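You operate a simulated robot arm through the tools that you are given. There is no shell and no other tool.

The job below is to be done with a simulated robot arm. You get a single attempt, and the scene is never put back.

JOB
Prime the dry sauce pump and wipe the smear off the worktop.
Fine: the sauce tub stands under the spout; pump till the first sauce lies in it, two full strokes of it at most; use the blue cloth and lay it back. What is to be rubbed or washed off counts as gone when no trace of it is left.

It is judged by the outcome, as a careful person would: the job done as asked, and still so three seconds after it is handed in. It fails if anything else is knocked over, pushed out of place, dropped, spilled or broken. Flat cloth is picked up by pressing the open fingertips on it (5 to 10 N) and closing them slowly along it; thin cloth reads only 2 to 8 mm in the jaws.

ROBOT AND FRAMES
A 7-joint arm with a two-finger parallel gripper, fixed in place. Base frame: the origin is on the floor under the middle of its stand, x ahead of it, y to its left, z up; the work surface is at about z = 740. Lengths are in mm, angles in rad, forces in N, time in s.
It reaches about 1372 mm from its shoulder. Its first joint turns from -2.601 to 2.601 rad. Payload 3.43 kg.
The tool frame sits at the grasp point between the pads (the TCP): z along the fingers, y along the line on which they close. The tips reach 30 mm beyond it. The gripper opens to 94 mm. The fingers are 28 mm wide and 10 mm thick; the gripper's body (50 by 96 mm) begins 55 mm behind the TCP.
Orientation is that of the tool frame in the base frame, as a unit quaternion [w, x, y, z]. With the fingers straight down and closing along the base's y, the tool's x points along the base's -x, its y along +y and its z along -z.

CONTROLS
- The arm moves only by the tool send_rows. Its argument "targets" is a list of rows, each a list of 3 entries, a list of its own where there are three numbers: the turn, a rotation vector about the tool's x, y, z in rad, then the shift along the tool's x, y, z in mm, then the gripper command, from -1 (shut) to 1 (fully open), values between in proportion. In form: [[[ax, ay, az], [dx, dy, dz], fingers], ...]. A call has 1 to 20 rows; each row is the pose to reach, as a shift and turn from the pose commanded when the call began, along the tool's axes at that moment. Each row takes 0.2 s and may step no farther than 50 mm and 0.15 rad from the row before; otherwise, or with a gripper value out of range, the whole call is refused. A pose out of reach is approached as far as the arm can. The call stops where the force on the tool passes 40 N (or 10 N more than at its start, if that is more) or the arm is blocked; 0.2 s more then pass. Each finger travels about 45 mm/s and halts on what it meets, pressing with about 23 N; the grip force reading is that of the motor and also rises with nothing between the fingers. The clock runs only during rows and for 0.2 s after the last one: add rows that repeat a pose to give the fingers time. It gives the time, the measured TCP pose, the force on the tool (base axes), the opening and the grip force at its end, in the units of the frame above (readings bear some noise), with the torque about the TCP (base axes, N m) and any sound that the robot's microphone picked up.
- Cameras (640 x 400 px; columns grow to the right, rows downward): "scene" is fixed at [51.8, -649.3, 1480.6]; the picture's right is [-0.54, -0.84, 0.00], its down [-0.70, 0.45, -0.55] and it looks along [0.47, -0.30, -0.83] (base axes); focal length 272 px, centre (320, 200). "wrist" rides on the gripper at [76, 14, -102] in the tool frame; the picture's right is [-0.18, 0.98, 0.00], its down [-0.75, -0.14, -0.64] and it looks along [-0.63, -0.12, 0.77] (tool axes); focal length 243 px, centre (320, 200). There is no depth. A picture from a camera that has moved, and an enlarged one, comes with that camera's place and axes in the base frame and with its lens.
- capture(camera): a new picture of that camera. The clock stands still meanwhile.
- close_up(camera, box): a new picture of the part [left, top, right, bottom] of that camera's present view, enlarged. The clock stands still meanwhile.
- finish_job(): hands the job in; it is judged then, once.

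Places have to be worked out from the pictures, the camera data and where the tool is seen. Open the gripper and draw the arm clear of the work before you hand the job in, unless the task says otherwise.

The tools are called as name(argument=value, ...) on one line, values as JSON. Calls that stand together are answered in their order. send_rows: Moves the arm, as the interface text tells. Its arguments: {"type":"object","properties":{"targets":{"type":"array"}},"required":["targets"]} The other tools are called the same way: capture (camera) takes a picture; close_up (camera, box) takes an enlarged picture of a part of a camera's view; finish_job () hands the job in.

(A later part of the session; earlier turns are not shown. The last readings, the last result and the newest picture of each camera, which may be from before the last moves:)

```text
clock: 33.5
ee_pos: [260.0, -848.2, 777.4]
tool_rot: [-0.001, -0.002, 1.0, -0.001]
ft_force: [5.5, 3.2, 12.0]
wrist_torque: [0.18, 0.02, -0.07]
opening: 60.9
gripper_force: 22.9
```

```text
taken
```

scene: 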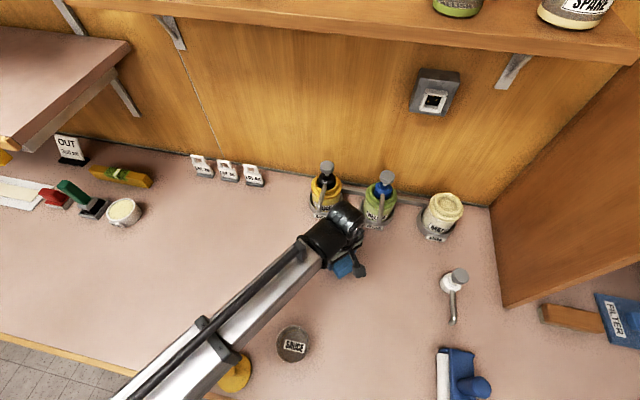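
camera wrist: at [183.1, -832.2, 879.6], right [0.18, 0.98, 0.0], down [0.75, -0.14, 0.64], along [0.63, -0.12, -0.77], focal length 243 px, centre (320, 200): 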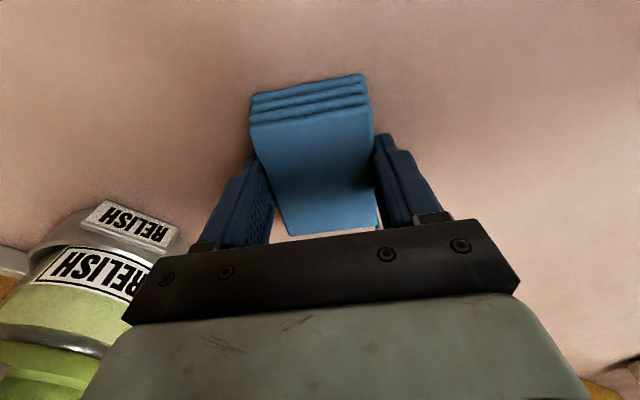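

No smear is showing beside the pad so far. I run a second pass covering the other offset and both ends.

send_rows(targets=[[[0, 0, 0], [-3.5, 31.8, 0], 0.0], [[0, 0, 0], [10.6, 46, 0], 0.0], [[0, 0, 0], [24.7, 60.1, 0], 0.0], [[0, 0, 0], [38.9, 74.3, 0], 0.0], [[0, 0, 0], [53, 88.4, 0], 0.0], [[0, 0, 0], [67.1, 102.5, 0], 0.0], [[0, 0, 0], [88.4, 88.4, 0], 0.0], [[0, 0, 0], [102.5, 67.1, 0], 0.0], [[0, 0, 0], [88.4, 53, 0], 0.0], [[0, 0, 0], [74.3, 38.9, 0], 0.0], [[0, 0, 0], [60.1, 24.7, 0], 0.0], [[0, 0, 0], [46, 10.6, 0], 0.0], [[0, 0, 0], [31.8, -3.5, 0], 0.0], [[0, 0, 0], [17.7, -17.7, 0], 0.0], [[0, 0, 0], [-3.5, -3.5, 0], 0.0], [[0, 0, 0], [14.1, 14.1, 0], 0.0], [[0, 0, 0], [31.8, 31.8, 0], 0.0], [[0, 0, 0], [49.5, 49.5, 0], 0.0], [[0, 0, 0], [67.2, 67.2, 0], 0.0], [[0, 0, 0], [84.8, 84.8, 0], 0.0]])

capture(camera="scene")

capture(camera="wrist")

```text
clock: 37.6
ee_pos: [171.1, -765.9, 776.5]
tool_rot: [-0.001, 0.0, 1.0, -0.002]
ft_force: [1.1, 0.4, 2.4]
wrist_torque: [0.09, -0.07, -0.09]
opening: 61.0
gripper_force: 23.1
```

```text
taken
```

scene: 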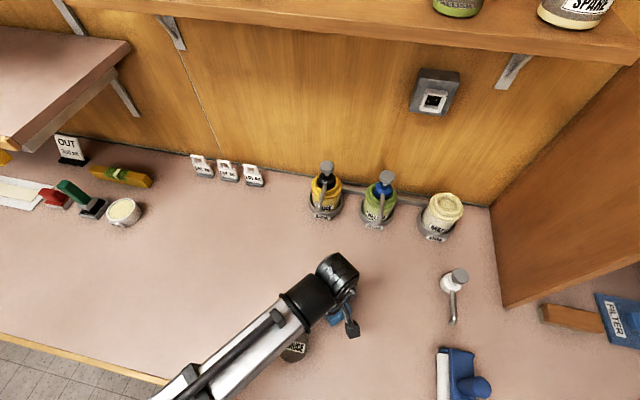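

```text
taken
camera wrist: at [95.1, -749.6, 879.6], right [0.18, 0.98, 0.0], down [0.76, -0.14, 0.64], along [0.63, -0.12, -0.77], focal length 243 px, centre (320, 200)
```

wrist: 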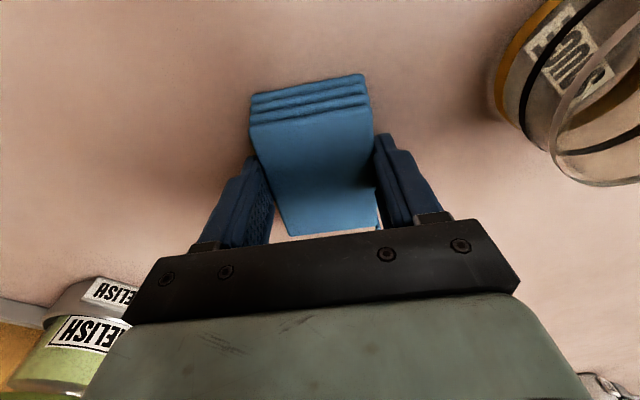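

The force has fallen to 2 N and no smear shows around the pad. I lift, carry the cloth toward its home place (yawing back to φ = 135°) and look at the wiped area.

send_rows(targets=[[[0, 0, 0], [0, 0, -30], 0.0], [[0, 0, 0], [0, 0, -70], 0.0], [[0, 0, 0.13], [21, 0.4, -75], 0.0], [[0, 0, 0.26], [42, 0.8, -75], 0.0], [[0, 0, 0.39], [63, 1.2, -75], 0.0], [[0, 0, 0.52], [84, 1.6, -75], 0.0], [[0, 0, 0.65], [105, 2, -75], 0.0], [[0, 0, 0.779], [126.3, 2.4, -75], 0.0], [[0, 0, 0.779], [126.3, 2.4, -75], 0.0]])

capture(camera="scene")

close_up(camera="scene", box=[260, 220, 420, 320])

capture(camera="wrist")

```text
clock: 39.6
ee_pos: [44.3, -762.3, 853.7]
tool_rot: [-0.001, 0.38, 0.925, -0.003]
ft_force: [0.5, 0.1, -0.9]
wrist_torque: [-0.01, 0.01, -0.02]
opening: 60.9
gripper_force: 22.8
```

```text
taken
```

scene: 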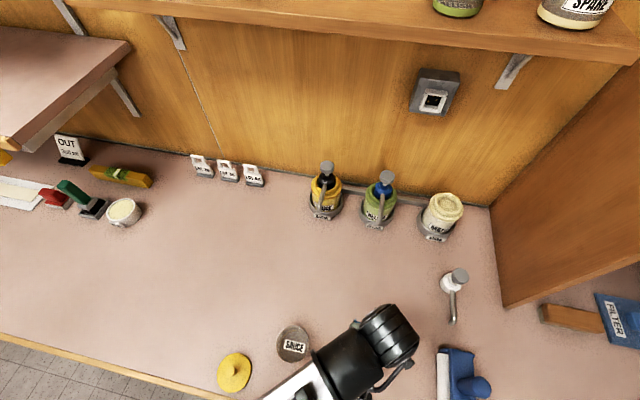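

```text
4.00 times, centred on (340, 270) of scene
camera zoom: at [51.8, -649.3, 1480.6], right [-0.54, -0.84, 0.0], down [-0.7, 0.45, -0.55], along [0.47, -0.3, -0.83], focal length 1088 px, centre (240, -80)
```

zoom: 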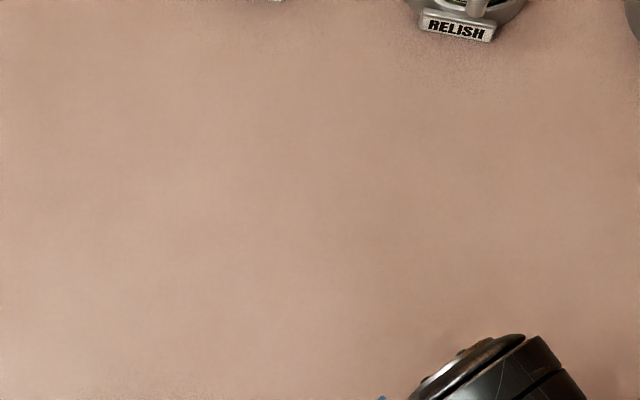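

```text
taken
camera wrist: at [-0.2, -695.4, 955.5], right [0.82, 0.57, 0.0], down [0.44, -0.63, 0.64], along [0.36, -0.53, -0.77], focal length 243 px, centre (320, 200)
```

wrist: 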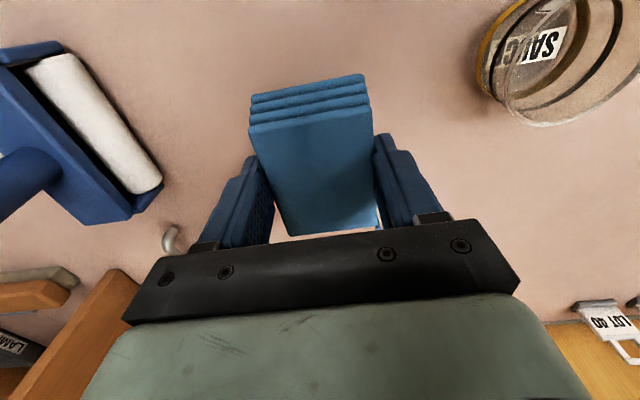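

The wiped area looks clean in the enlarged view. I lower the cloth onto its original place, slowing down near the worktop.

send_rows(targets=[[[0, 0, 0], [0, -0.5, 30], 0.0], [[0, 0, 0], [0, -0.5, 60], 0.0], [[0, 0, 0], [0, -0.5, 70], 0.0], [[0, 0, 0], [0, -0.5, 73], 0.0], [[0, 0, 0], [0, -0.5, 74.5], 0.0], [[0, 0, 0], [0, -0.5, 75.5], 0.0], [[0, 0, 0], [0, -0.5, 76], 0.0]])

```text
clock: 41.2
ee_pos: [42.7, -763.9, 776.7]
tool_rot: [-0.001, 0.38, 0.925, -0.002]
ft_force: [-4.4, 2.4, 10.9]
wrist_torque: [0.41, 0.11, 0.08]
opening: 60.7
gripper_force: 22.8
```

The cloth is down with 10.9 N. I ease off half a millimetre, open fully and then rise straight up.

send_rows(targets=[[[0, 0, 0], [0, 0, -0.5], 0.0], [[0, 0, 0], [0, 0, -0.5], 0.35], [[0, 0, 0], [0, 0, -0.5], 0.5], [[0, 0, 0], [0, 0, -0.5], 0.8], [[0, 0, 0], [0, 0, -0.5], 1], [[0, 0, 0], [0, 0, -0.5], 1], [[0, 0, 0], [0, 0, -15], 1], [[0, 0, 0], [0, 0, -50], 1], [[0, 0, 0], [0, 0, -95], 1], [[0, 0, 0], [0, 0, -140], 1], [[0, 0, 0], [0, 0, -140], 1]])

capture(camera="wrist")

capture(camera="scene")

```text
clock: 43.6
ee_pos: [43.2, -763.0, 918.3]
tool_rot: [-0.001, 0.379, 0.925, -0.003]
ft_force: [-0.1, -0.1, 0.2]
wrist_torque: [-0.02, 0.03, -0.02]
opening: 94.0
gripper_force: 0.0
```

```text
taken
camera wrist: at [0.0, -697.0, 1019.6], right [0.82, 0.57, 0.0], down [0.44, -0.63, 0.64], along [0.37, -0.53, -0.77], focal length 243 px, centre (320, 200)
```

wrist: 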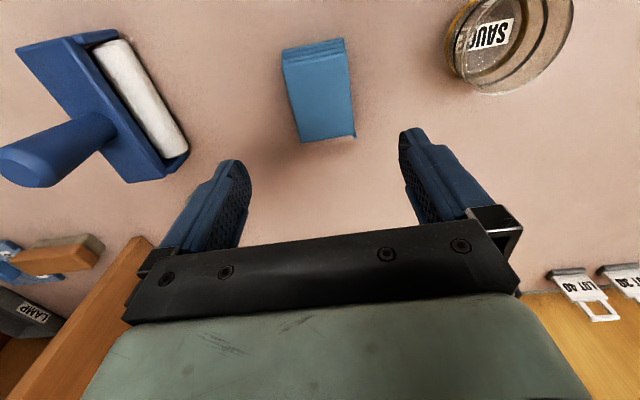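

```text
taken
```

scene: 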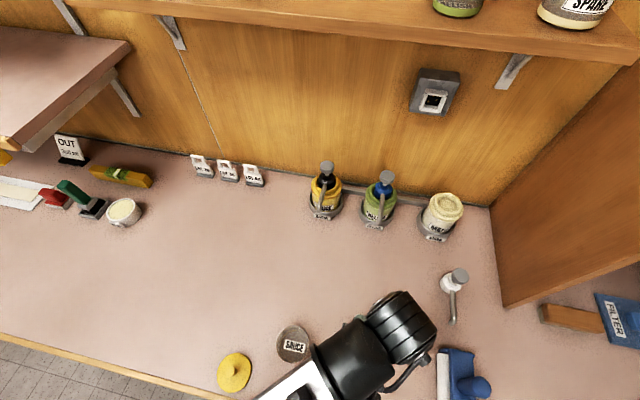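

The cloth is laid back. The tub, about 76 mm wide and 50 mm tall, stands near (141,-635). The spout end is near (372,-853,845), so a hand held vertically over the tub would hit the spout. I therefore lean the hand back toward the near side by about 0.75 rad and move above the tub, checking that the pose is free.

send_rows(targets=[[[0, -0.125, 0], [2.5, 20, -6], 1], [[0, -0.25, 0], [5, 40, -12], 1], [[0, -0.375, 0], [7.5, 60, -12], 1], [[0, -0.5, 0], [10, 80, -12], 1], [[0, -0.625, 0], [12.5, 100, -12], 1], [[0, -0.75, 0], [15, 120, -12], 1], [[0, -0.75, 0], [17.5, 140, -12], 1], [[0, -0.75, 0], [20, 160, -12], 1], [[0, -0.75, 0], [20, 160, -12], 1]])

capture(camera="wrist")

capture(camera="scene")

```text
clock: 45.6
ee_pos: [142.4, -635.1, 928.4]
tool_rot: [0.34, 0.352, 0.861, -0.142]
ft_force: [0.4, 0.0, 0.5]
wrist_torque: [0.0, 0.0, 0.01]
opening: 93.9
gripper_force: 0.1
```

```text
taken
camera wrist: at [62.8, -533.3, 951.0], right [0.79, 0.61, 0.12], down [-0.02, -0.18, 0.98], along [0.62, -0.78, -0.13], focal length 243 px, centre (320, 200)
```

wrist: 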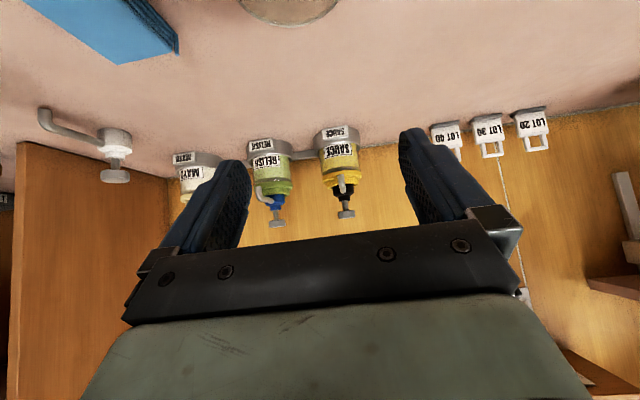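

```text
taken
```

scene: 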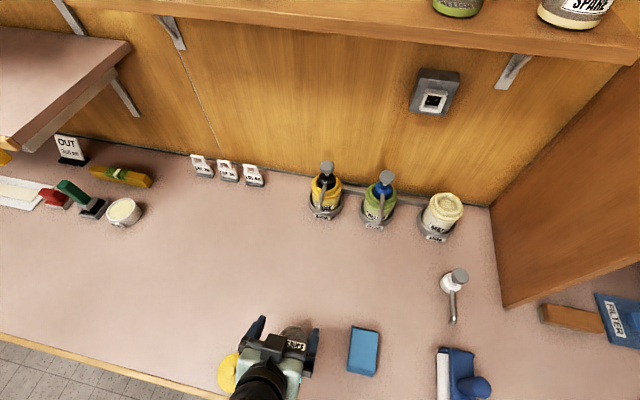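

The tilted pose is free, and the front view of the pumps is ideal for measuring. I zoom in on the sauce pump, the laid-back cloth and the wiped area.

close_up(camera="wrist", box=[290, 110, 410, 230])

close_up(camera="scene", box=[200, 250, 400, 400])

close_up(camera="wrist", box=[170, 0, 400, 110])

```text
3.33 times, centred on (350, 170) of wrist
camera zoom: at [62.8, -533.3, 951.0], right [0.79, 0.61, 0.12], down [-0.02, -0.18, 0.98], along [0.62, -0.78, -0.13], focal length 809 px, centre (220, 300)
```

zoom: 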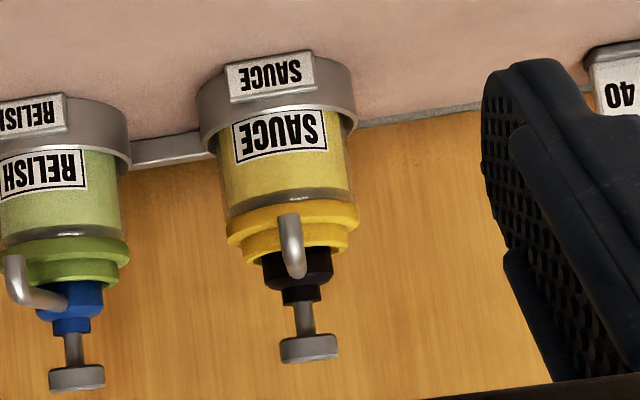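

```text
2.67 times, centred on (300, 325) of scene
camera zoom: at [51.8, -649.3, 1480.6], right [-0.54, -0.84, 0.0], down [-0.7, 0.45, -0.55], along [0.47, -0.3, -0.83], focal length 726 px, centre (373, -133)
```

zoom: 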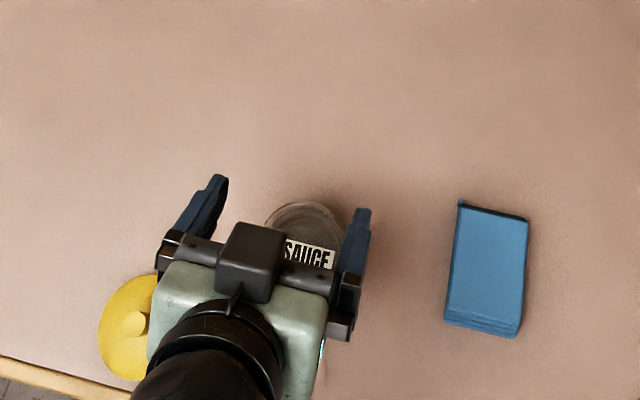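

```text
2.78 times, centred on (285, 55) of wrist
camera zoom: at [62.8, -533.3, 951.0], right [0.79, 0.61, 0.12], down [-0.02, -0.18, 0.98], along [0.62, -0.78, -0.13], focal length 675 px, centre (417, 604)
```

zoom: 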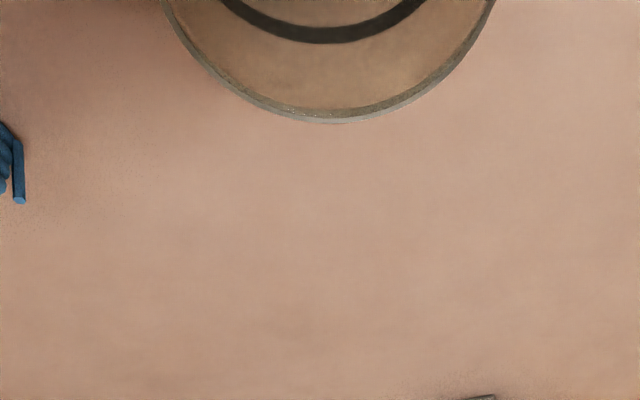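

The cloth lies within about 5 mm of where it was, and the wiped area is clean. From the front view the knob top is at about (445,-923,926) and the spout tip at about (372,-852,848). The tub lies between the open fingers, so I descend straight down around it to TCP z = 776.

send_rows(targets=[[[0, 0, 0], [26.2, 0.2, 27.9], 1], [[0, 0, 0], [52.4, 0.4, 55.8], 1], [[0, 0, 0], [78.6, 0.6, 83.7], 1], [[0, 0, 0], [94.5, 0.7, 100.7], 1], [[0, 0, 0], [94.5, 0.7, 100.7], 1]])

capture(camera="wrist")

close_up(camera="scene", box=[200, 250, 400, 400])

```text
clock: 46.9
ee_pos: [142.9, -635.6, 791.0]
tool_rot: [0.338, 0.352, 0.861, -0.141]
ft_force: [0.7, 0.2, 0.5]
wrist_torque: [0.0, -0.01, 0.02]
opening: 93.8
gripper_force: 0.1
```

```text
taken
camera wrist: at [63.4, -534.9, 814.5], right [0.79, 0.61, 0.12], down [-0.02, -0.18, 0.98], along [0.62, -0.77, -0.13], focal length 243 px, centre (320, 200)
```

wrist: 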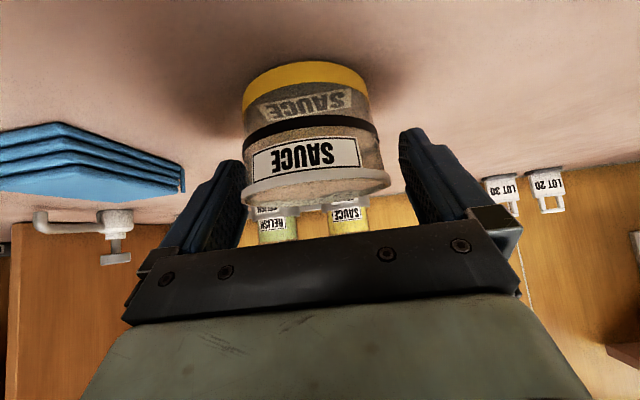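

```text
2.67 times, centred on (300, 325) of scene
camera zoom: at [51.8, -649.3, 1480.6], right [-0.54, -0.84, 0.0], down [-0.7, 0.45, -0.55], along [0.47, -0.3, -0.83], focal length 726 px, centre (373, -133)
```

zoom: 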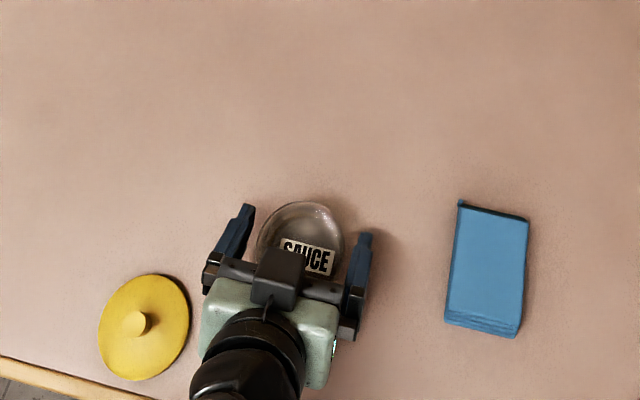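

The tub is nicely centred between the fingers. I go down the last 15 mm and close on it.

send_rows(targets=[[[0, 0, 0], [5.2, 0, 5.5], 1], [[0, 0, 0], [10.3, 0, 11], 1], [[0, 0, 0], [10.3, 0, 11], 0.85], [[0, 0, 0], [10.3, 0, 11], 0.75], [[0, 0, 0], [10.3, 0, 11], 0.65], [[0, 0, 0], [10.3, 0, 11], 0.55], [[0, 0, 0], [10.3, 0, 11], 0.45], [[0, 0, 0], [10.3, 0, 11], 0.35], [[0, 0, 0], [10.3, 0, 11], 0.35]])

capture(camera="wrist")

close_up(camera="scene", box=[200, 250, 400, 400])

```text
clock: 48.9
ee_pos: [142.7, -636.4, 776.3]
tool_rot: [0.338, 0.352, 0.862, -0.141]
ft_force: [0.2, -0.5, 0.3]
wrist_torque: [-0.02, -0.02, 0.02]
opening: 75.7
gripper_force: 22.7
```

```text
taken
camera wrist: at [63.1, -535.4, 798.3], right [0.79, 0.61, 0.12], down [-0.02, -0.18, 0.98], along [0.62, -0.77, -0.13], focal length 243 px, centre (320, 200)
```

wrist: 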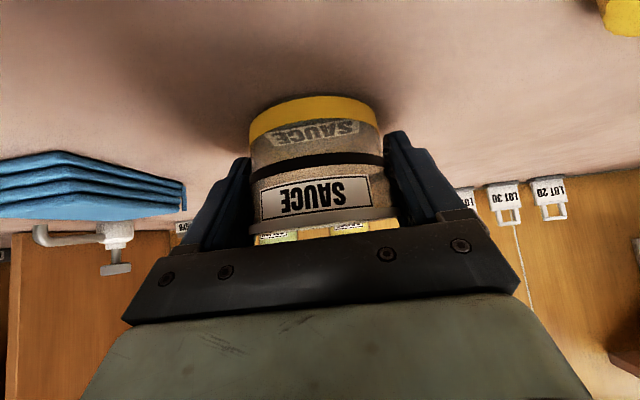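

```text
2.67 times, centred on (300, 325) of scene
camera zoom: at [51.8, -649.3, 1480.6], right [-0.54, -0.84, 0.0], down [-0.7, 0.45, -0.55], along [0.47, -0.3, -0.83], focal length 726 px, centre (373, -133)
```

zoom: 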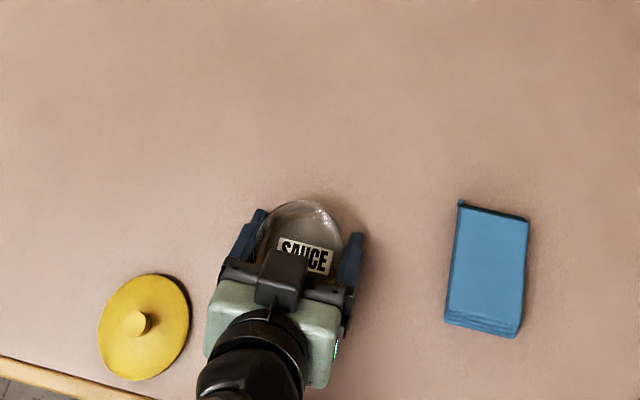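

The tub is gripped across its diameter (75.7 mm). I lift it 15 mm, carry it straight toward the sauce spout and stop about 40 mm short to check alignment.

send_rows(targets=[[[0, 0, 0], [-3.4, 0, -3.7], 0.35], [[0, 0, 0], [-10.2, -0.1, -11], 0.35], [[0, 0, 0], [-35, 0.7, 12], 0.35], [[0, 0, 0], [-59.8, 1.5, 35.1], 0.35], [[0, 0, 0], [-84.6, 2.3, 58.1], 0.35], [[0, 0, 0], [-109.4, 3.1, 81.2], 0.35], [[0, 0, 0], [-134.2, 3.9, 104.2], 0.35], [[0, 0, 0], [-159, 4.7, 127.2], 0.35], [[0, 0, 0], [-183.8, 5.5, 150.3], 0.35], [[0, 0, 0], [-208.5, 6.3, 173.3], 0.35], [[0, 0, 0], [-208.5, 6.3, 173.3], 0.35]])

capture(camera="wrist")

capture(camera="scene")

close_up(camera="scene", box=[260, 140, 420, 260])

```text
clock: 51.2
ee_pos: [341.4, -819.2, 788.6]
tool_rot: [0.338, 0.352, 0.861, -0.141]
ft_force: [0.9, -0.7, 0.7]
wrist_torque: [0.0, -0.01, 0.02]
opening: 75.7
gripper_force: 23.1
```

```text
taken
camera wrist: at [261.3, -719.0, 811.3], right [0.79, 0.61, 0.12], down [-0.02, -0.18, 0.98], along [0.62, -0.77, -0.13], focal length 243 px, centre (320, 200)
```

wrist: 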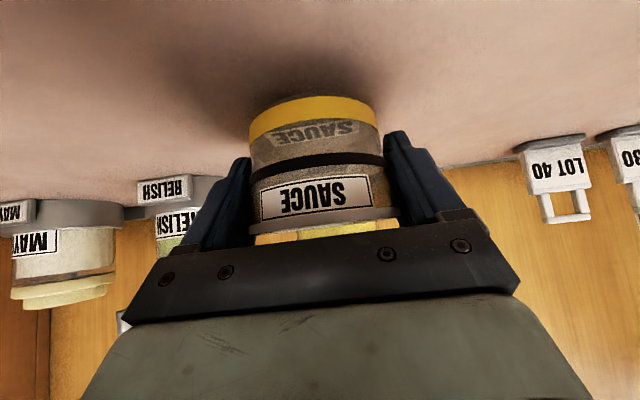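

```text
taken
```

scene: 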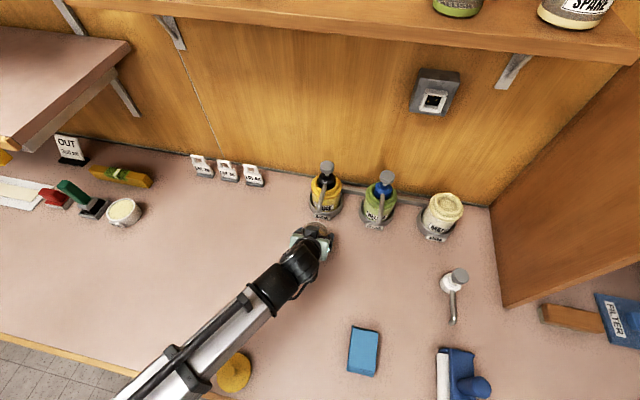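

```text
3.33 times, centred on (340, 200) of scene
camera zoom: at [51.8, -649.3, 1480.6], right [-0.54, -0.84, 0.0], down [-0.7, 0.45, -0.55], along [0.47, -0.3, -0.83], focal length 907 px, centre (253, 200)
```

zoom: 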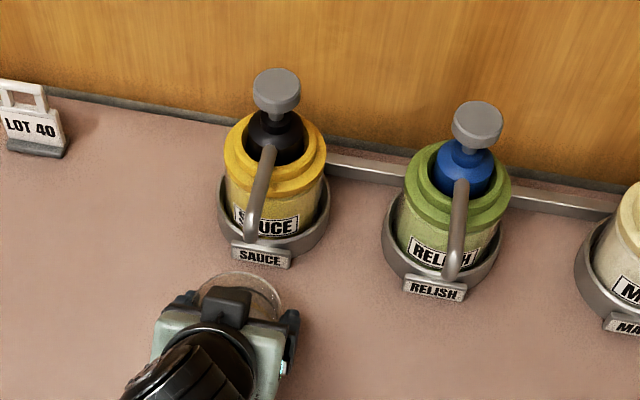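

The tub is in line with the spout. The holder's label plate reaches out to about e2 = 904, so I want the tub's far edge to stop near 896. I zoom in to check the tub's position against the spout first.

close_up(camera="scene", box=[295, 185, 345, 250])

close_up(camera="wrist", box=[220, 80, 430, 260])

```text
6.15 times, centred on (320, 218) of scene
camera zoom: at [51.8, -649.3, 1480.6], right [-0.54, -0.84, 0.0], down [-0.7, 0.45, -0.55], along [0.47, -0.3, -0.83], focal length 1674 px, centre (320, 92)
```

zoom: 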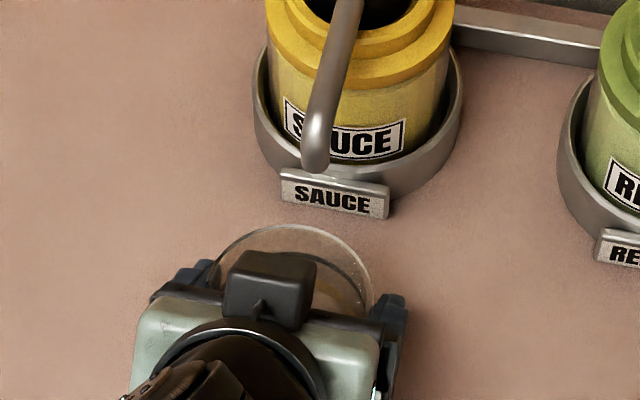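

```text
2.22 times, centred on (325, 170) of wrist
camera zoom: at [261.3, -719.0, 811.3], right [0.79, 0.61, 0.12], down [-0.02, -0.18, 0.98], along [0.62, -0.77, -0.13], focal length 539 px, centre (309, 267)
```

zoom: 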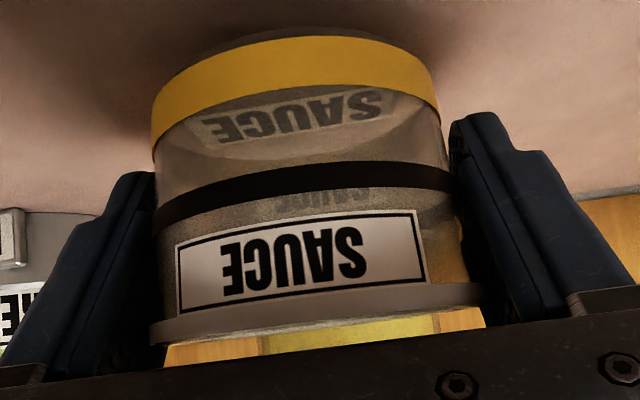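

The tub is about 58 mm tall, so its rim still passes well below the spout. I move the last 39 mm forward so its centre sits just under the spout tip, keeping it off the worktop for now.

send_rows(targets=[[[0, 0, 0], [-9.6, -0.4, 8.9], 0.35], [[0, 0, 0], [-19.2, -0.9, 17.9], 0.35], [[0, 0, 0], [-28.8, -1.3, 26.8], 0.35], [[0, 0, 0], [-28.8, -1.3, 26.8], 0.35]])

close_up(camera="scene", box=[290, 150, 360, 250])

capture(camera="wrist")

```text
clock: 52.2
ee_pos: [367.6, -847.0, 789.0]
tool_rot: [0.339, 0.352, 0.861, -0.142]
ft_force: [0.1, -0.2, -1.4]
wrist_torque: [0.02, -0.03, 0.01]
opening: 75.6
gripper_force: 23.2
```

```text
4.00 times, centred on (325, 200) of scene
camera zoom: at [51.8, -649.3, 1480.6], right [-0.54, -0.84, 0.0], down [-0.7, 0.45, -0.55], along [0.47, -0.3, -0.83], focal length 1088 px, centre (300, 200)
```

zoom: 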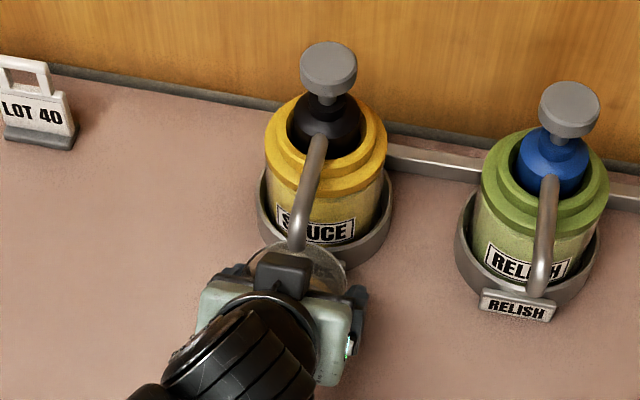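

```text
taken
camera wrist: at [288.1, -747.3, 811.1], right [0.79, 0.61, 0.12], down [-0.02, -0.18, 0.98], along [0.62, -0.77, -0.13], focal length 243 px, centre (320, 200)
```

wrist: 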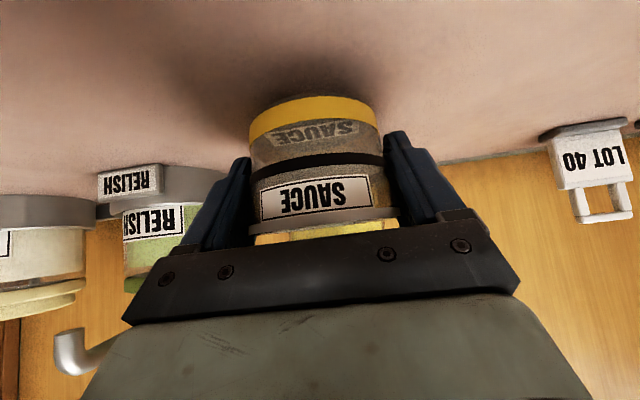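

There is no contact, and the tub sits under the spout tip. I lower it onto the worktop slowly.

send_rows(targets=[[[0, 0, 0], [4.1, 0, 4.4], 0.35], [[0, 0, 0], [6.8, 0.1, 7.3], 0.35], [[0, 0, 0], [7.8, 0.1, 8.4], 0.35], [[0, 0, 0], [8.4, 0.1, 9.0], 0.35], [[0, 0, 0], [8.4, 0.1, 9.0], 0.35]])

```text
clock: 53.5
ee_pos: [367.8, -847.0, 777.3]
tool_rot: [0.338, 0.353, 0.861, -0.142]
ft_force: [-0.3, 0.2, -0.4]
wrist_torque: [-0.01, 0.03, 0.03]
opening: 75.8
gripper_force: 23.5
```

No contact yet at 777.3, where the grip height was 776.3. I go down another millimetre or so in fine steps.

send_rows(targets=[[[0, 0, 0], [0.4, 0, 0.4], 0.35], [[0, 0, 0], [0.7, 0, 0.8], 0.35], [[0, 0, 0], [0.7, 0, 0.8], 0.35]])

```text
clock: 54.2
ee_pos: [366.8, -847.7, 775.9]
tool_rot: [0.338, 0.352, 0.862, -0.14]
ft_force: [-0.5, -0.4, -0.6]
wrist_torque: [0.02, 0.01, -0.04]
opening: 75.8
gripper_force: 22.9
```

There is still no load reading, so I continue down in half-millimetre steps.

send_rows(targets=[[[0, 0, 0], [0.35, 0, 0.37], 0.35], [[0, 0, 0], [0.7, 0, 0.73], 0.35], [[0, 0, 0], [0.7, 0, 0.73], 0.35]])

```text
clock: 55.0
ee_pos: [367.5, -848.0, 775.2]
tool_rot: [0.339, 0.352, 0.861, -0.142]
ft_force: [0.5, 0.4, 1.9]
wrist_torque: [0.05, -0.05, 0.02]
opening: 75.9
gripper_force: 23.0
```

Contact begins at 1.9 N. I open the fingers gently and withdraw back along the tool axis, away from the spout.

send_rows(targets=[[[0, 0, 0], [0, 0, 0], 0.62], [[0, 0, 0], [0, 0, 0], 0.7], [[0, 0, 0], [0, 0, 0], 0.85], [[0, 0, 0], [0, 0, 0], 1], [[0, 0, 0], [0, 0, 0], 1], [[0, 0, 0], [0, 0, -15], 1], [[0, 0, 0], [0, 0, -40], 1], [[0, 0, 0], [0, 0, -80], 1], [[0, 0, 0], [0, 0, -120], 1], [[0, 0, 0], [0, 0, -150], 1], [[0, 0, 0], [0, 0, -150], 1]])

capture(camera="wrist")

capture(camera="scene")

close_up(camera="scene", box=[290, 150, 360, 250])

```text
clock: 57.5
ee_pos: [294.5, -775.5, 884.2]
tool_rot: [0.339, 0.351, 0.862, -0.14]
ft_force: [-0.2, 0.4, 0.1]
wrist_torque: [-0.03, 0.02, 0.03]
opening: 94.2
gripper_force: 0.1
```

```text
taken
camera wrist: at [214.3, -675.7, 906.8], right [0.79, 0.61, 0.12], down [-0.02, -0.18, 0.98], along [0.62, -0.77, -0.13], focal length 243 px, centre (320, 200)
```

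wrist: 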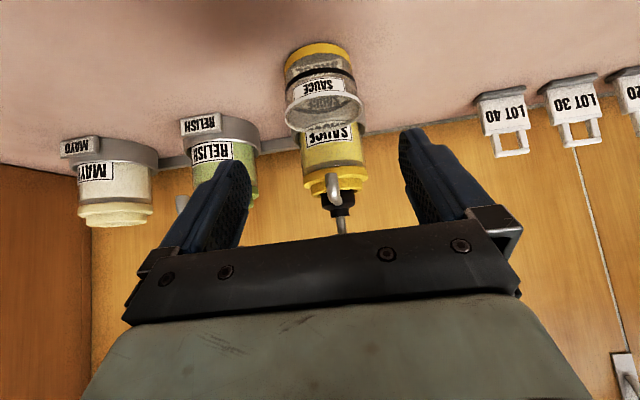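

```text
taken
```

scene: 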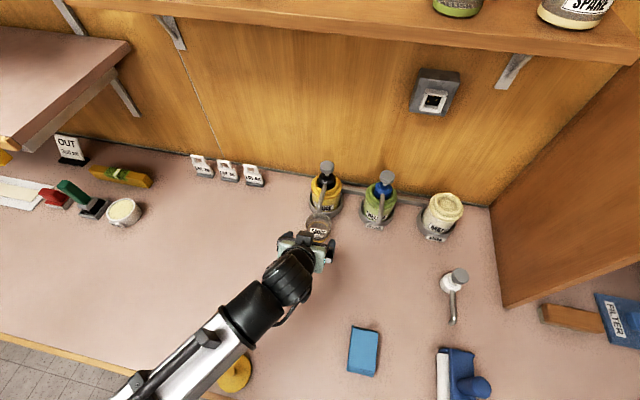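

```text
4.00 times, centred on (325, 200) of scene
camera zoom: at [51.8, -649.3, 1480.6], right [-0.54, -0.84, 0.0], down [-0.7, 0.45, -0.55], along [0.47, -0.3, -0.83], focal length 1088 px, centre (300, 200)
```

zoom: 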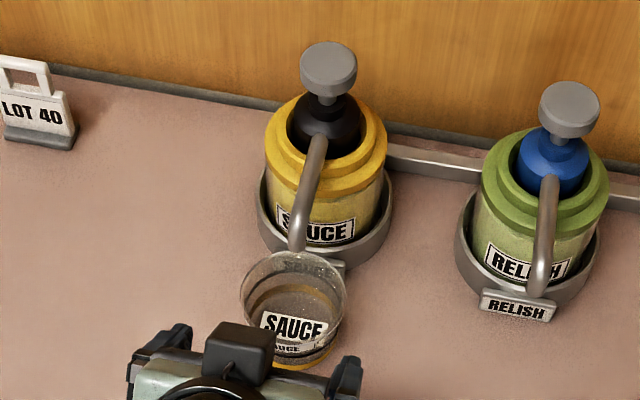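

The tub stands upright directly under the spout: the tip projects almost onto the tub's centre. Next I close the fingers, rise to z of about 985 and go forward until the leading fingertip edge is above the knob centre, keeping the lean so the wrist stays clear of the shelf.

send_rows(targets=[[[0, 0, 0], [-23, -0.2, -24.7], 0.5], [[0, 0, 0], [-46, -0.3, -49.4], 0], [[0, 0, 0], [-68.9, -0.5, -74.1], -0.5], [[0, 0, 0], [-98.3, -0.4, -46.8], -1], [[0, 0, 0], [-127.7, -0.3, -19.4], -1], [[0, 0, 0], [-157.1, -0.1, 7.9], -1], [[0, 0, 0], [-186.5, 0, 35.2], -1], [[0, 0, 0], [-215.9, 0.1, 62.6], -1], [[0, 0, 0], [-215.9, 0.1, 62.6], -1]])

capture(camera="wrist")

capture(camera="scene")

close_up(camera="scene", box=[280, 120, 380, 250])

```text
clock: 59.5
ee_pos: [439.5, -915.0, 988.8]
tool_rot: [0.338, 0.352, 0.861, -0.141]
ft_force: [-0.3, 0.4, 1.1]
wrist_torque: [-0.02, 0.0, 0.01]
opening: 0.0
gripper_force: 23.2
```

```text
taken
camera wrist: at [359.3, -815.9, 1010.9], right [0.79, 0.61, 0.12], down [-0.02, -0.18, 0.98], along [0.62, -0.78, -0.13], focal length 243 px, centre (320, 200)
```

wrist: 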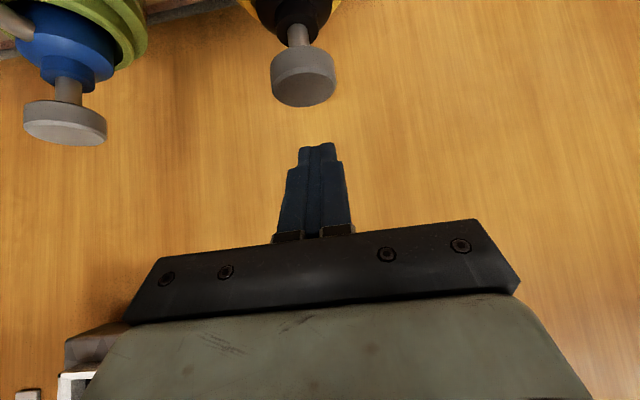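

```text
taken
```

scene: 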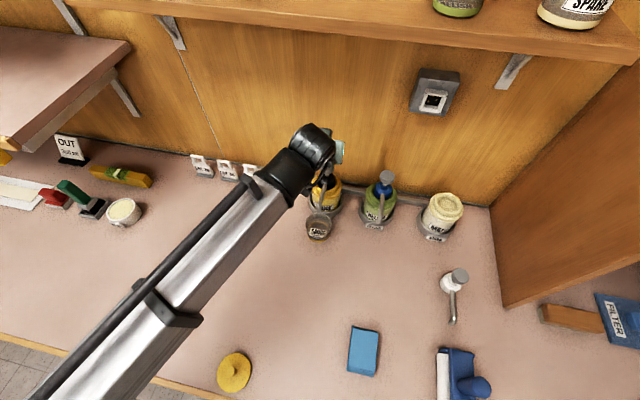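

```text
3.08 times, centred on (330, 185) of scene
camera zoom: at [51.8, -649.3, 1480.6], right [-0.54, -0.84, 0.0], down [-0.7, 0.45, -0.55], along [0.47, -0.3, -0.83], focal length 837 px, centre (289, 246)
```

zoom: 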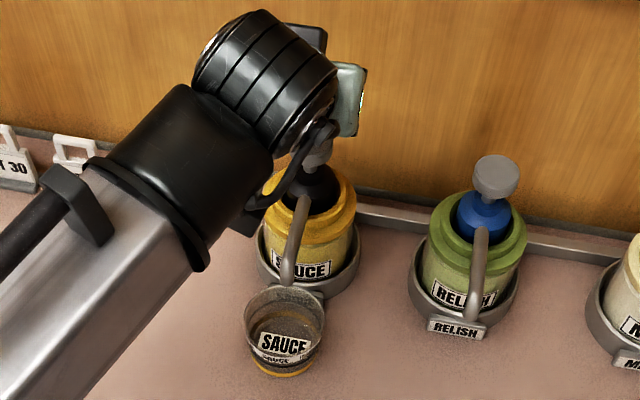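

The closed fingers hang above the knob. I zoom in to check the alignment of the fingertips with the knob's top face.

close_up(camera="wrist", box=[240, 20, 400, 180])

```text
2.50 times, centred on (320, 100) of wrist
camera zoom: at [359.3, -815.9, 1010.9], right [0.79, 0.61, 0.12], down [-0.02, -0.18, 0.98], along [0.62, -0.78, -0.13], focal length 606 px, centre (320, 450)
```

zoom: 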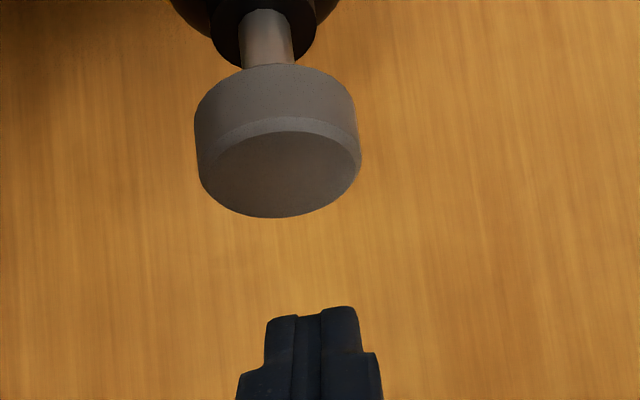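

The knob's centre is about (443.5,-922.8) and the fingertip edge is within 2–3 mm of it. I shift 1.5 mm sideways and lower to just above the knob.

send_rows(targets=[[[0, 0, 0], [9.2, -1.5, 9.9], -1], [[0, 0, 0], [18.4, -1.5, 19.8], -1], [[0, 0, 0], [18.4, -1.5, 19.8], -1]])

close_up(camera="wrist", box=[220, 20, 420, 180])

```text
clock: 60.2
ee_pos: [437.6, -917.1, 960.9]
tool_rot: [0.34, 0.351, 0.861, -0.141]
ft_force: [0.2, 0.3, 1.0]
wrist_torque: [0.01, 0.01, 0.02]
opening: 0.0
gripper_force: 23.1
```

```text
2.50 times, centred on (320, 100) of wrist
camera zoom: at [357.6, -817.1, 982.6], right [0.79, 0.61, 0.12], down [-0.02, -0.18, 0.98], along [0.62, -0.78, -0.13], focal length 606 px, centre (320, 450)
```

zoom: 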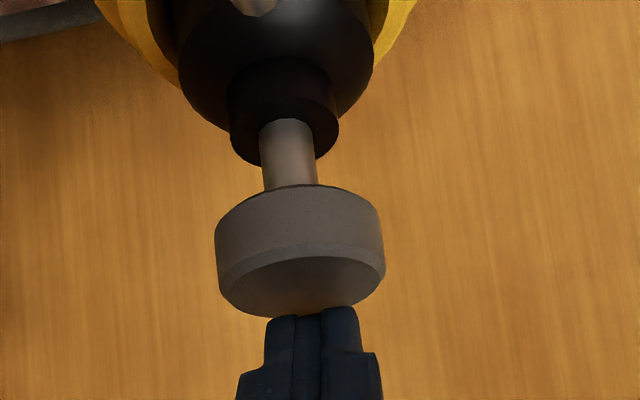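

The fingertips are just above the middle of the knob. I feel for contact with a small downward move.

send_rows(targets=[[[0, 0, 0], [1.4, 0, 1.5], -1], [[0, 0, 0], [2.7, 0, 2.9], -1], [[0, 0, 0], [2.7, 0, 2.9], -1]])

```text
clock: 61.0
ee_pos: [438.0, -917.9, 956.4]
tool_rot: [0.339, 0.352, 0.861, -0.141]
ft_force: [-0.1, 0.0, 0.7]
wrist_torque: [0.04, 0.0, -0.01]
opening: 0.0
gripper_force: 23.4
```

There is no contact yet at 956.4, so I lower a few more millimetres.

send_rows(targets=[[[0, 0, 0], [1.4, 0, 1.5], -1], [[0, 0, 0], [2.7, 0, 2.9], -1], [[0, 0, 0], [2.7, 0, 2.9], -1]])

close_up(camera="wrist", box=[220, 20, 420, 180])

```text
clock: 61.9
ee_pos: [436.2, -916.2, 953.0]
tool_rot: [0.338, 0.353, 0.861, -0.141]
ft_force: [0.0, -0.2, 0.6]
wrist_torque: [-0.03, -0.01, 0.0]
opening: 0.0
gripper_force: 23.2
```

```text
2.50 times, centred on (320, 100) of wrist
camera zoom: at [357.0, -816.5, 975.4], right [0.79, 0.61, 0.12], down [-0.02, -0.18, 0.98], along [0.62, -0.77, -0.13], focal length 606 px, centre (320, 450)
```

zoom: 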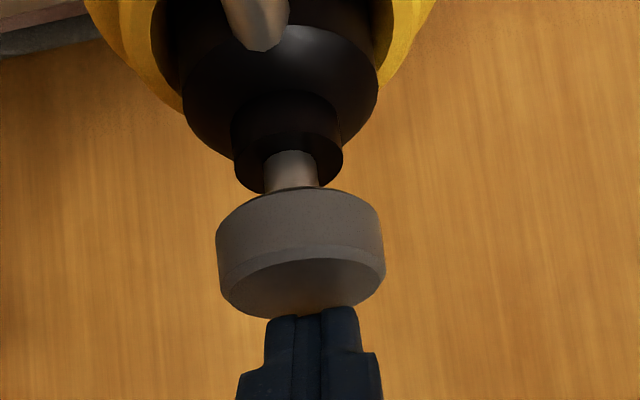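

The knob is already moving down with the fingers: the stem is visibly shorter and there is hardly any resistance, so the pump is dry. I continue this first stroke down to its bottom in small steps.

send_rows(targets=[[[0, 0, 0], [1.4, 0, 1.5], -1], [[0, 0, 0], [2.7, 0, 2.9], -1], [[0, 0, 0], [4.1, 0, 4.4], -1], [[0, 0, 0], [4.1, 0, 4.4], -1]])

close_up(camera="wrist", box=[220, 20, 420, 180])

```text
clock: 62.9
ee_pos: [438.4, -916.5, 947.2]
tool_rot: [0.338, 0.352, 0.861, -0.141]
ft_force: [-1.0, 1.5, 1.7]
wrist_torque: [0.03, 0.04, -0.01]
opening: 0.1
gripper_force: 22.7
heard: click
```

```text
2.50 times, centred on (320, 100) of wrist
camera zoom: at [357.7, -816.6, 969.1], right [0.79, 0.61, 0.12], down [-0.02, -0.18, 0.98], along [0.62, -0.77, -0.13], focal length 606 px, centre (320, 450)
```

zoom: 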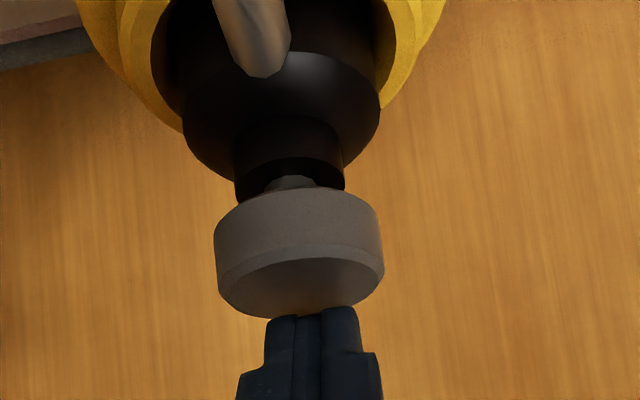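

A click was heard, with the stem almost fully in. I check the tub for sauce before letting the knob rise.

close_up(camera="scene", box=[290, 150, 360, 250])

capture(camera="wrist")

```text
4.00 times, centred on (325, 200) of scene
camera zoom: at [51.8, -649.3, 1480.6], right [-0.54, -0.84, 0.0], down [-0.7, 0.45, -0.55], along [0.47, -0.3, -0.83], focal length 1088 px, centre (300, 200)
```

zoom: 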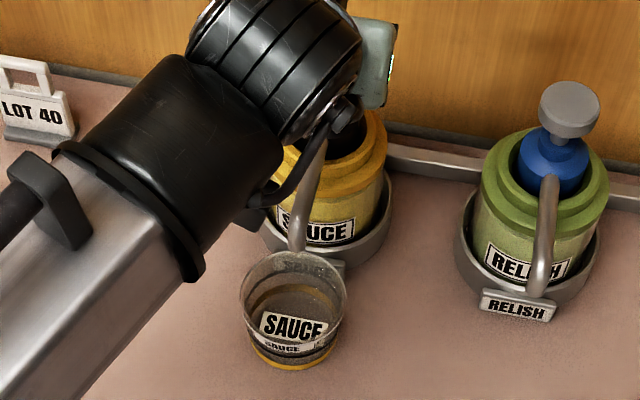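

```text
taken
camera wrist: at [357.7, -816.6, 969.1], right [0.79, 0.61, 0.12], down [-0.02, -0.18, 0.98], along [0.62, -0.77, -0.13], focal length 243 px, centre (320, 200)
```

wrist: 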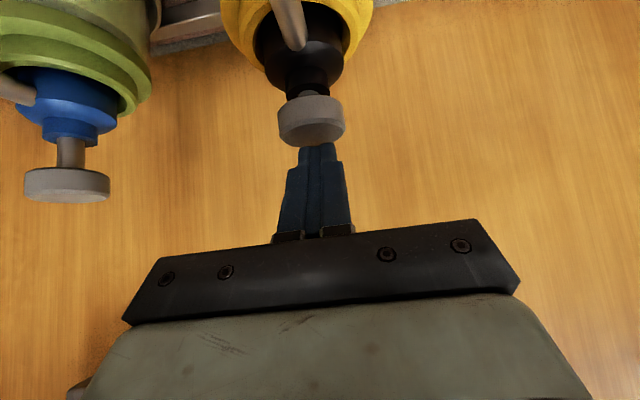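

There is no sauce in the tub yet. I press 2 mm further to make sure this stroke is at its bottom stop.

send_rows(targets=[[[0, 0, 0], [0.7, 0, 0.7], -1], [[0, 0, 0], [1.4, 0, 1.5], -1], [[0, 0, 0], [1.4, 0, 1.5], -1]])

close_up(camera="wrist", box=[220, 20, 420, 180])

```text
clock: 63.6
ee_pos: [437.7, -917.3, 943.6]
tool_rot: [0.338, 0.352, 0.862, -0.14]
ft_force: [0.7, 0.7, 2.2]
wrist_torque: [0.0, -0.02, 0.01]
opening: 0.0
gripper_force: 23.0
```

```text
2.50 times, centred on (320, 100) of wrist
camera zoom: at [357.3, -816.8, 966.8], right [0.79, 0.61, 0.12], down [-0.02, -0.18, 0.98], along [0.62, -0.77, -0.13], focal length 606 px, centre (320, 450)
```

zoom: 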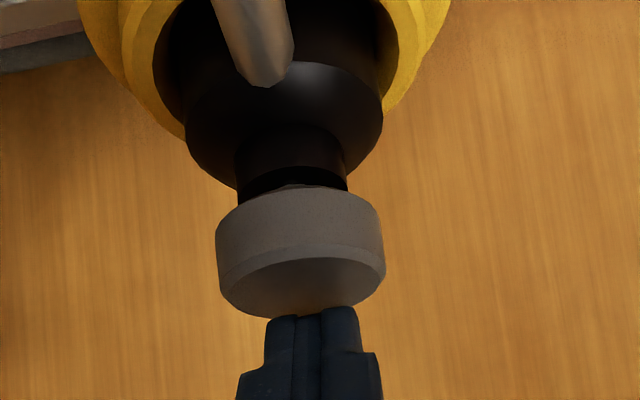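

The knob is still travelling at 2.2 N, with the stem nearly gone. I press another 2–3 mm toward the stop.

send_rows(targets=[[[0, 0, 0], [0.7, 0, 0.7], -1], [[0, 0, 0], [1.4, 0, 1.5], -1], [[0, 0, 0], [2.0, 0, 2.2], -1], [[0, 0, 0], [2.0, 0, 2.2], -1]])

close_up(camera="wrist", box=[220, 20, 420, 180])

close_up(camera="scene", box=[290, 150, 360, 250])

```text
clock: 64.7
ee_pos: [437.4, -918.4, 941.7]
tool_rot: [0.338, 0.352, 0.861, -0.142]
ft_force: [-1.1, 1.1, 2.5]
wrist_torque: [0.0, 0.0, 0.0]
opening: 0.0
gripper_force: 23.3
```

```text
2.50 times, centred on (320, 100) of wrist
camera zoom: at [357.3, -817.1, 964.0], right [0.79, 0.61, 0.12], down [-0.02, -0.18, 0.98], along [0.62, -0.78, -0.13], focal length 606 px, centre (320, 450)
```

zoom: 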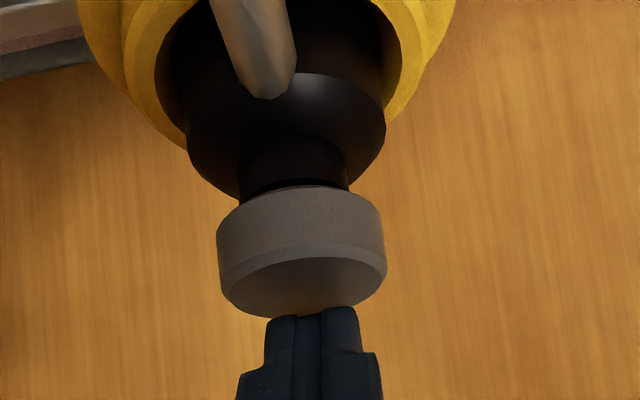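

```text
4.00 times, centred on (325, 200) of scene
camera zoom: at [51.8, -649.3, 1480.6], right [-0.54, -0.84, 0.0], down [-0.7, 0.45, -0.55], along [0.47, -0.3, -0.83], focal length 1088 px, centre (300, 200)
```

zoom: 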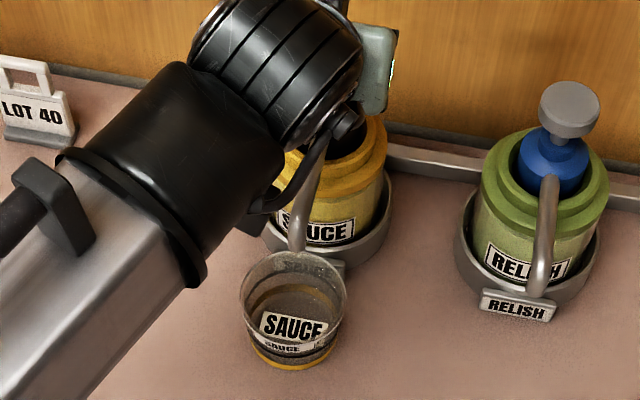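

A tiny gap remains and the force is only 2.5 N. I press 2 mm more to find the stop.

send_rows(targets=[[[0, 0, 0], [0.7, 0, 0.7], -1], [[0, 0, 0], [1.4, 0, 1.5], -1], [[0, 0, 0], [1.4, 0, 1.5], -1]])

close_up(camera="wrist", box=[220, 20, 420, 180])

```text
clock: 65.5
ee_pos: [437.0, -916.9, 939.6]
tool_rot: [0.339, 0.352, 0.861, -0.142]
ft_force: [1.2, -0.2, 4.9]
wrist_torque: [-0.04, -0.1, 0.0]
opening: 0.0
gripper_force: 22.4
```

```text
2.50 times, centred on (320, 100) of wrist
camera zoom: at [356.8, -816.8, 962.3], right [0.79, 0.61, 0.12], down [-0.02, -0.18, 0.98], along [0.62, -0.78, -0.13], focal length 606 px, centre (320, 450)
```

zoom: 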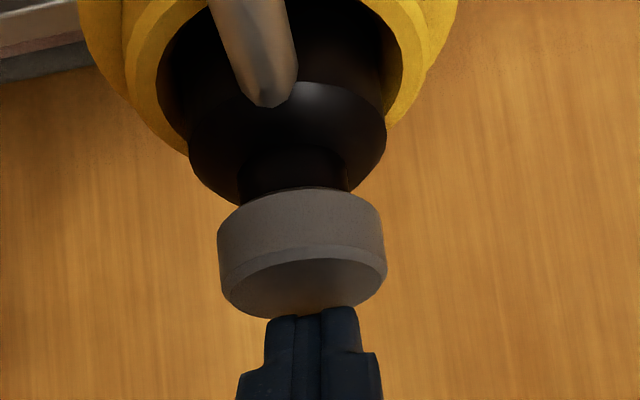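

The force jumped to 4.9 N with the knob against its cap, which completes the first full stroke. I raise the tool 28 mm to let the knob return and then look at the tub.

send_rows(targets=[[[0, 0, 0], [-4.8, 0, -5.1], -1], [[0, 0, 0], [-9.5, 0, -10.3], -1], [[0, 0, 0], [-14.3, 0, -15.4], -1], [[0, 0, 0], [-19.1, 0, -20.6], -1], [[0, 0, 0], [-19.1, 0, -20.6], -1], [[0, 0, 0], [-19.1, 0, -20.6], -1], [[0, 0, 0], [-19.1, 0, -20.6], -1]])

close_up(camera="wrist", box=[220, 20, 420, 180])

close_up(camera="scene", box=[290, 150, 360, 250])

```text
clock: 67.0
ee_pos: [437.3, -916.6, 967.0]
tool_rot: [0.338, 0.352, 0.861, -0.142]
ft_force: [1.1, 0.3, 0.3]
wrist_torque: [-0.01, -0.03, -0.01]
opening: 0.2
gripper_force: 23.1
```

```text
2.50 times, centred on (320, 100) of wrist
camera zoom: at [357.5, -816.2, 989.2], right [0.79, 0.61, 0.12], down [-0.02, -0.18, 0.98], along [0.62, -0.78, -0.13], focal length 606 px, centre (320, 450)
```

zoom: 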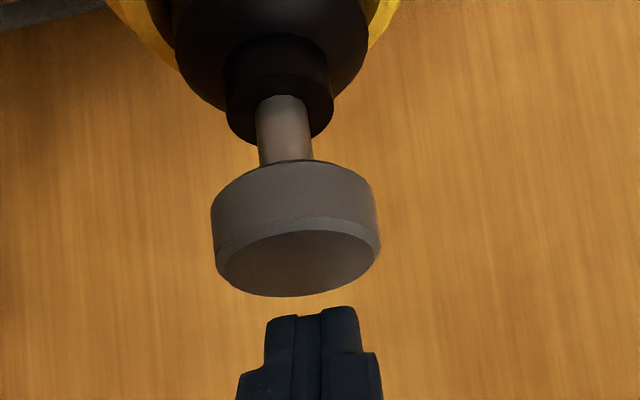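

```text
4.00 times, centred on (325, 200) of scene
camera zoom: at [51.8, -649.3, 1480.6], right [-0.54, -0.84, 0.0], down [-0.7, 0.45, -0.55], along [0.47, -0.3, -0.83], focal length 1088 px, centre (300, 200)
```

zoom: 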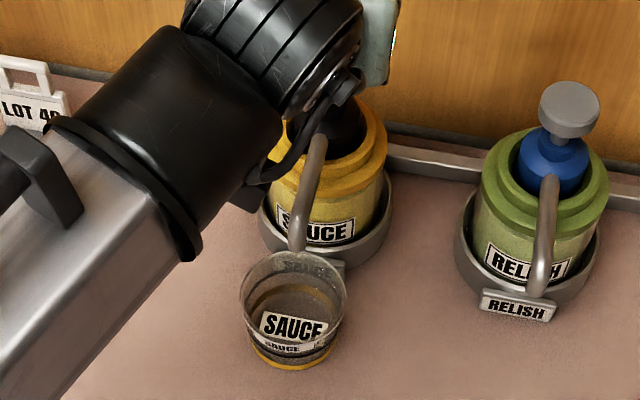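

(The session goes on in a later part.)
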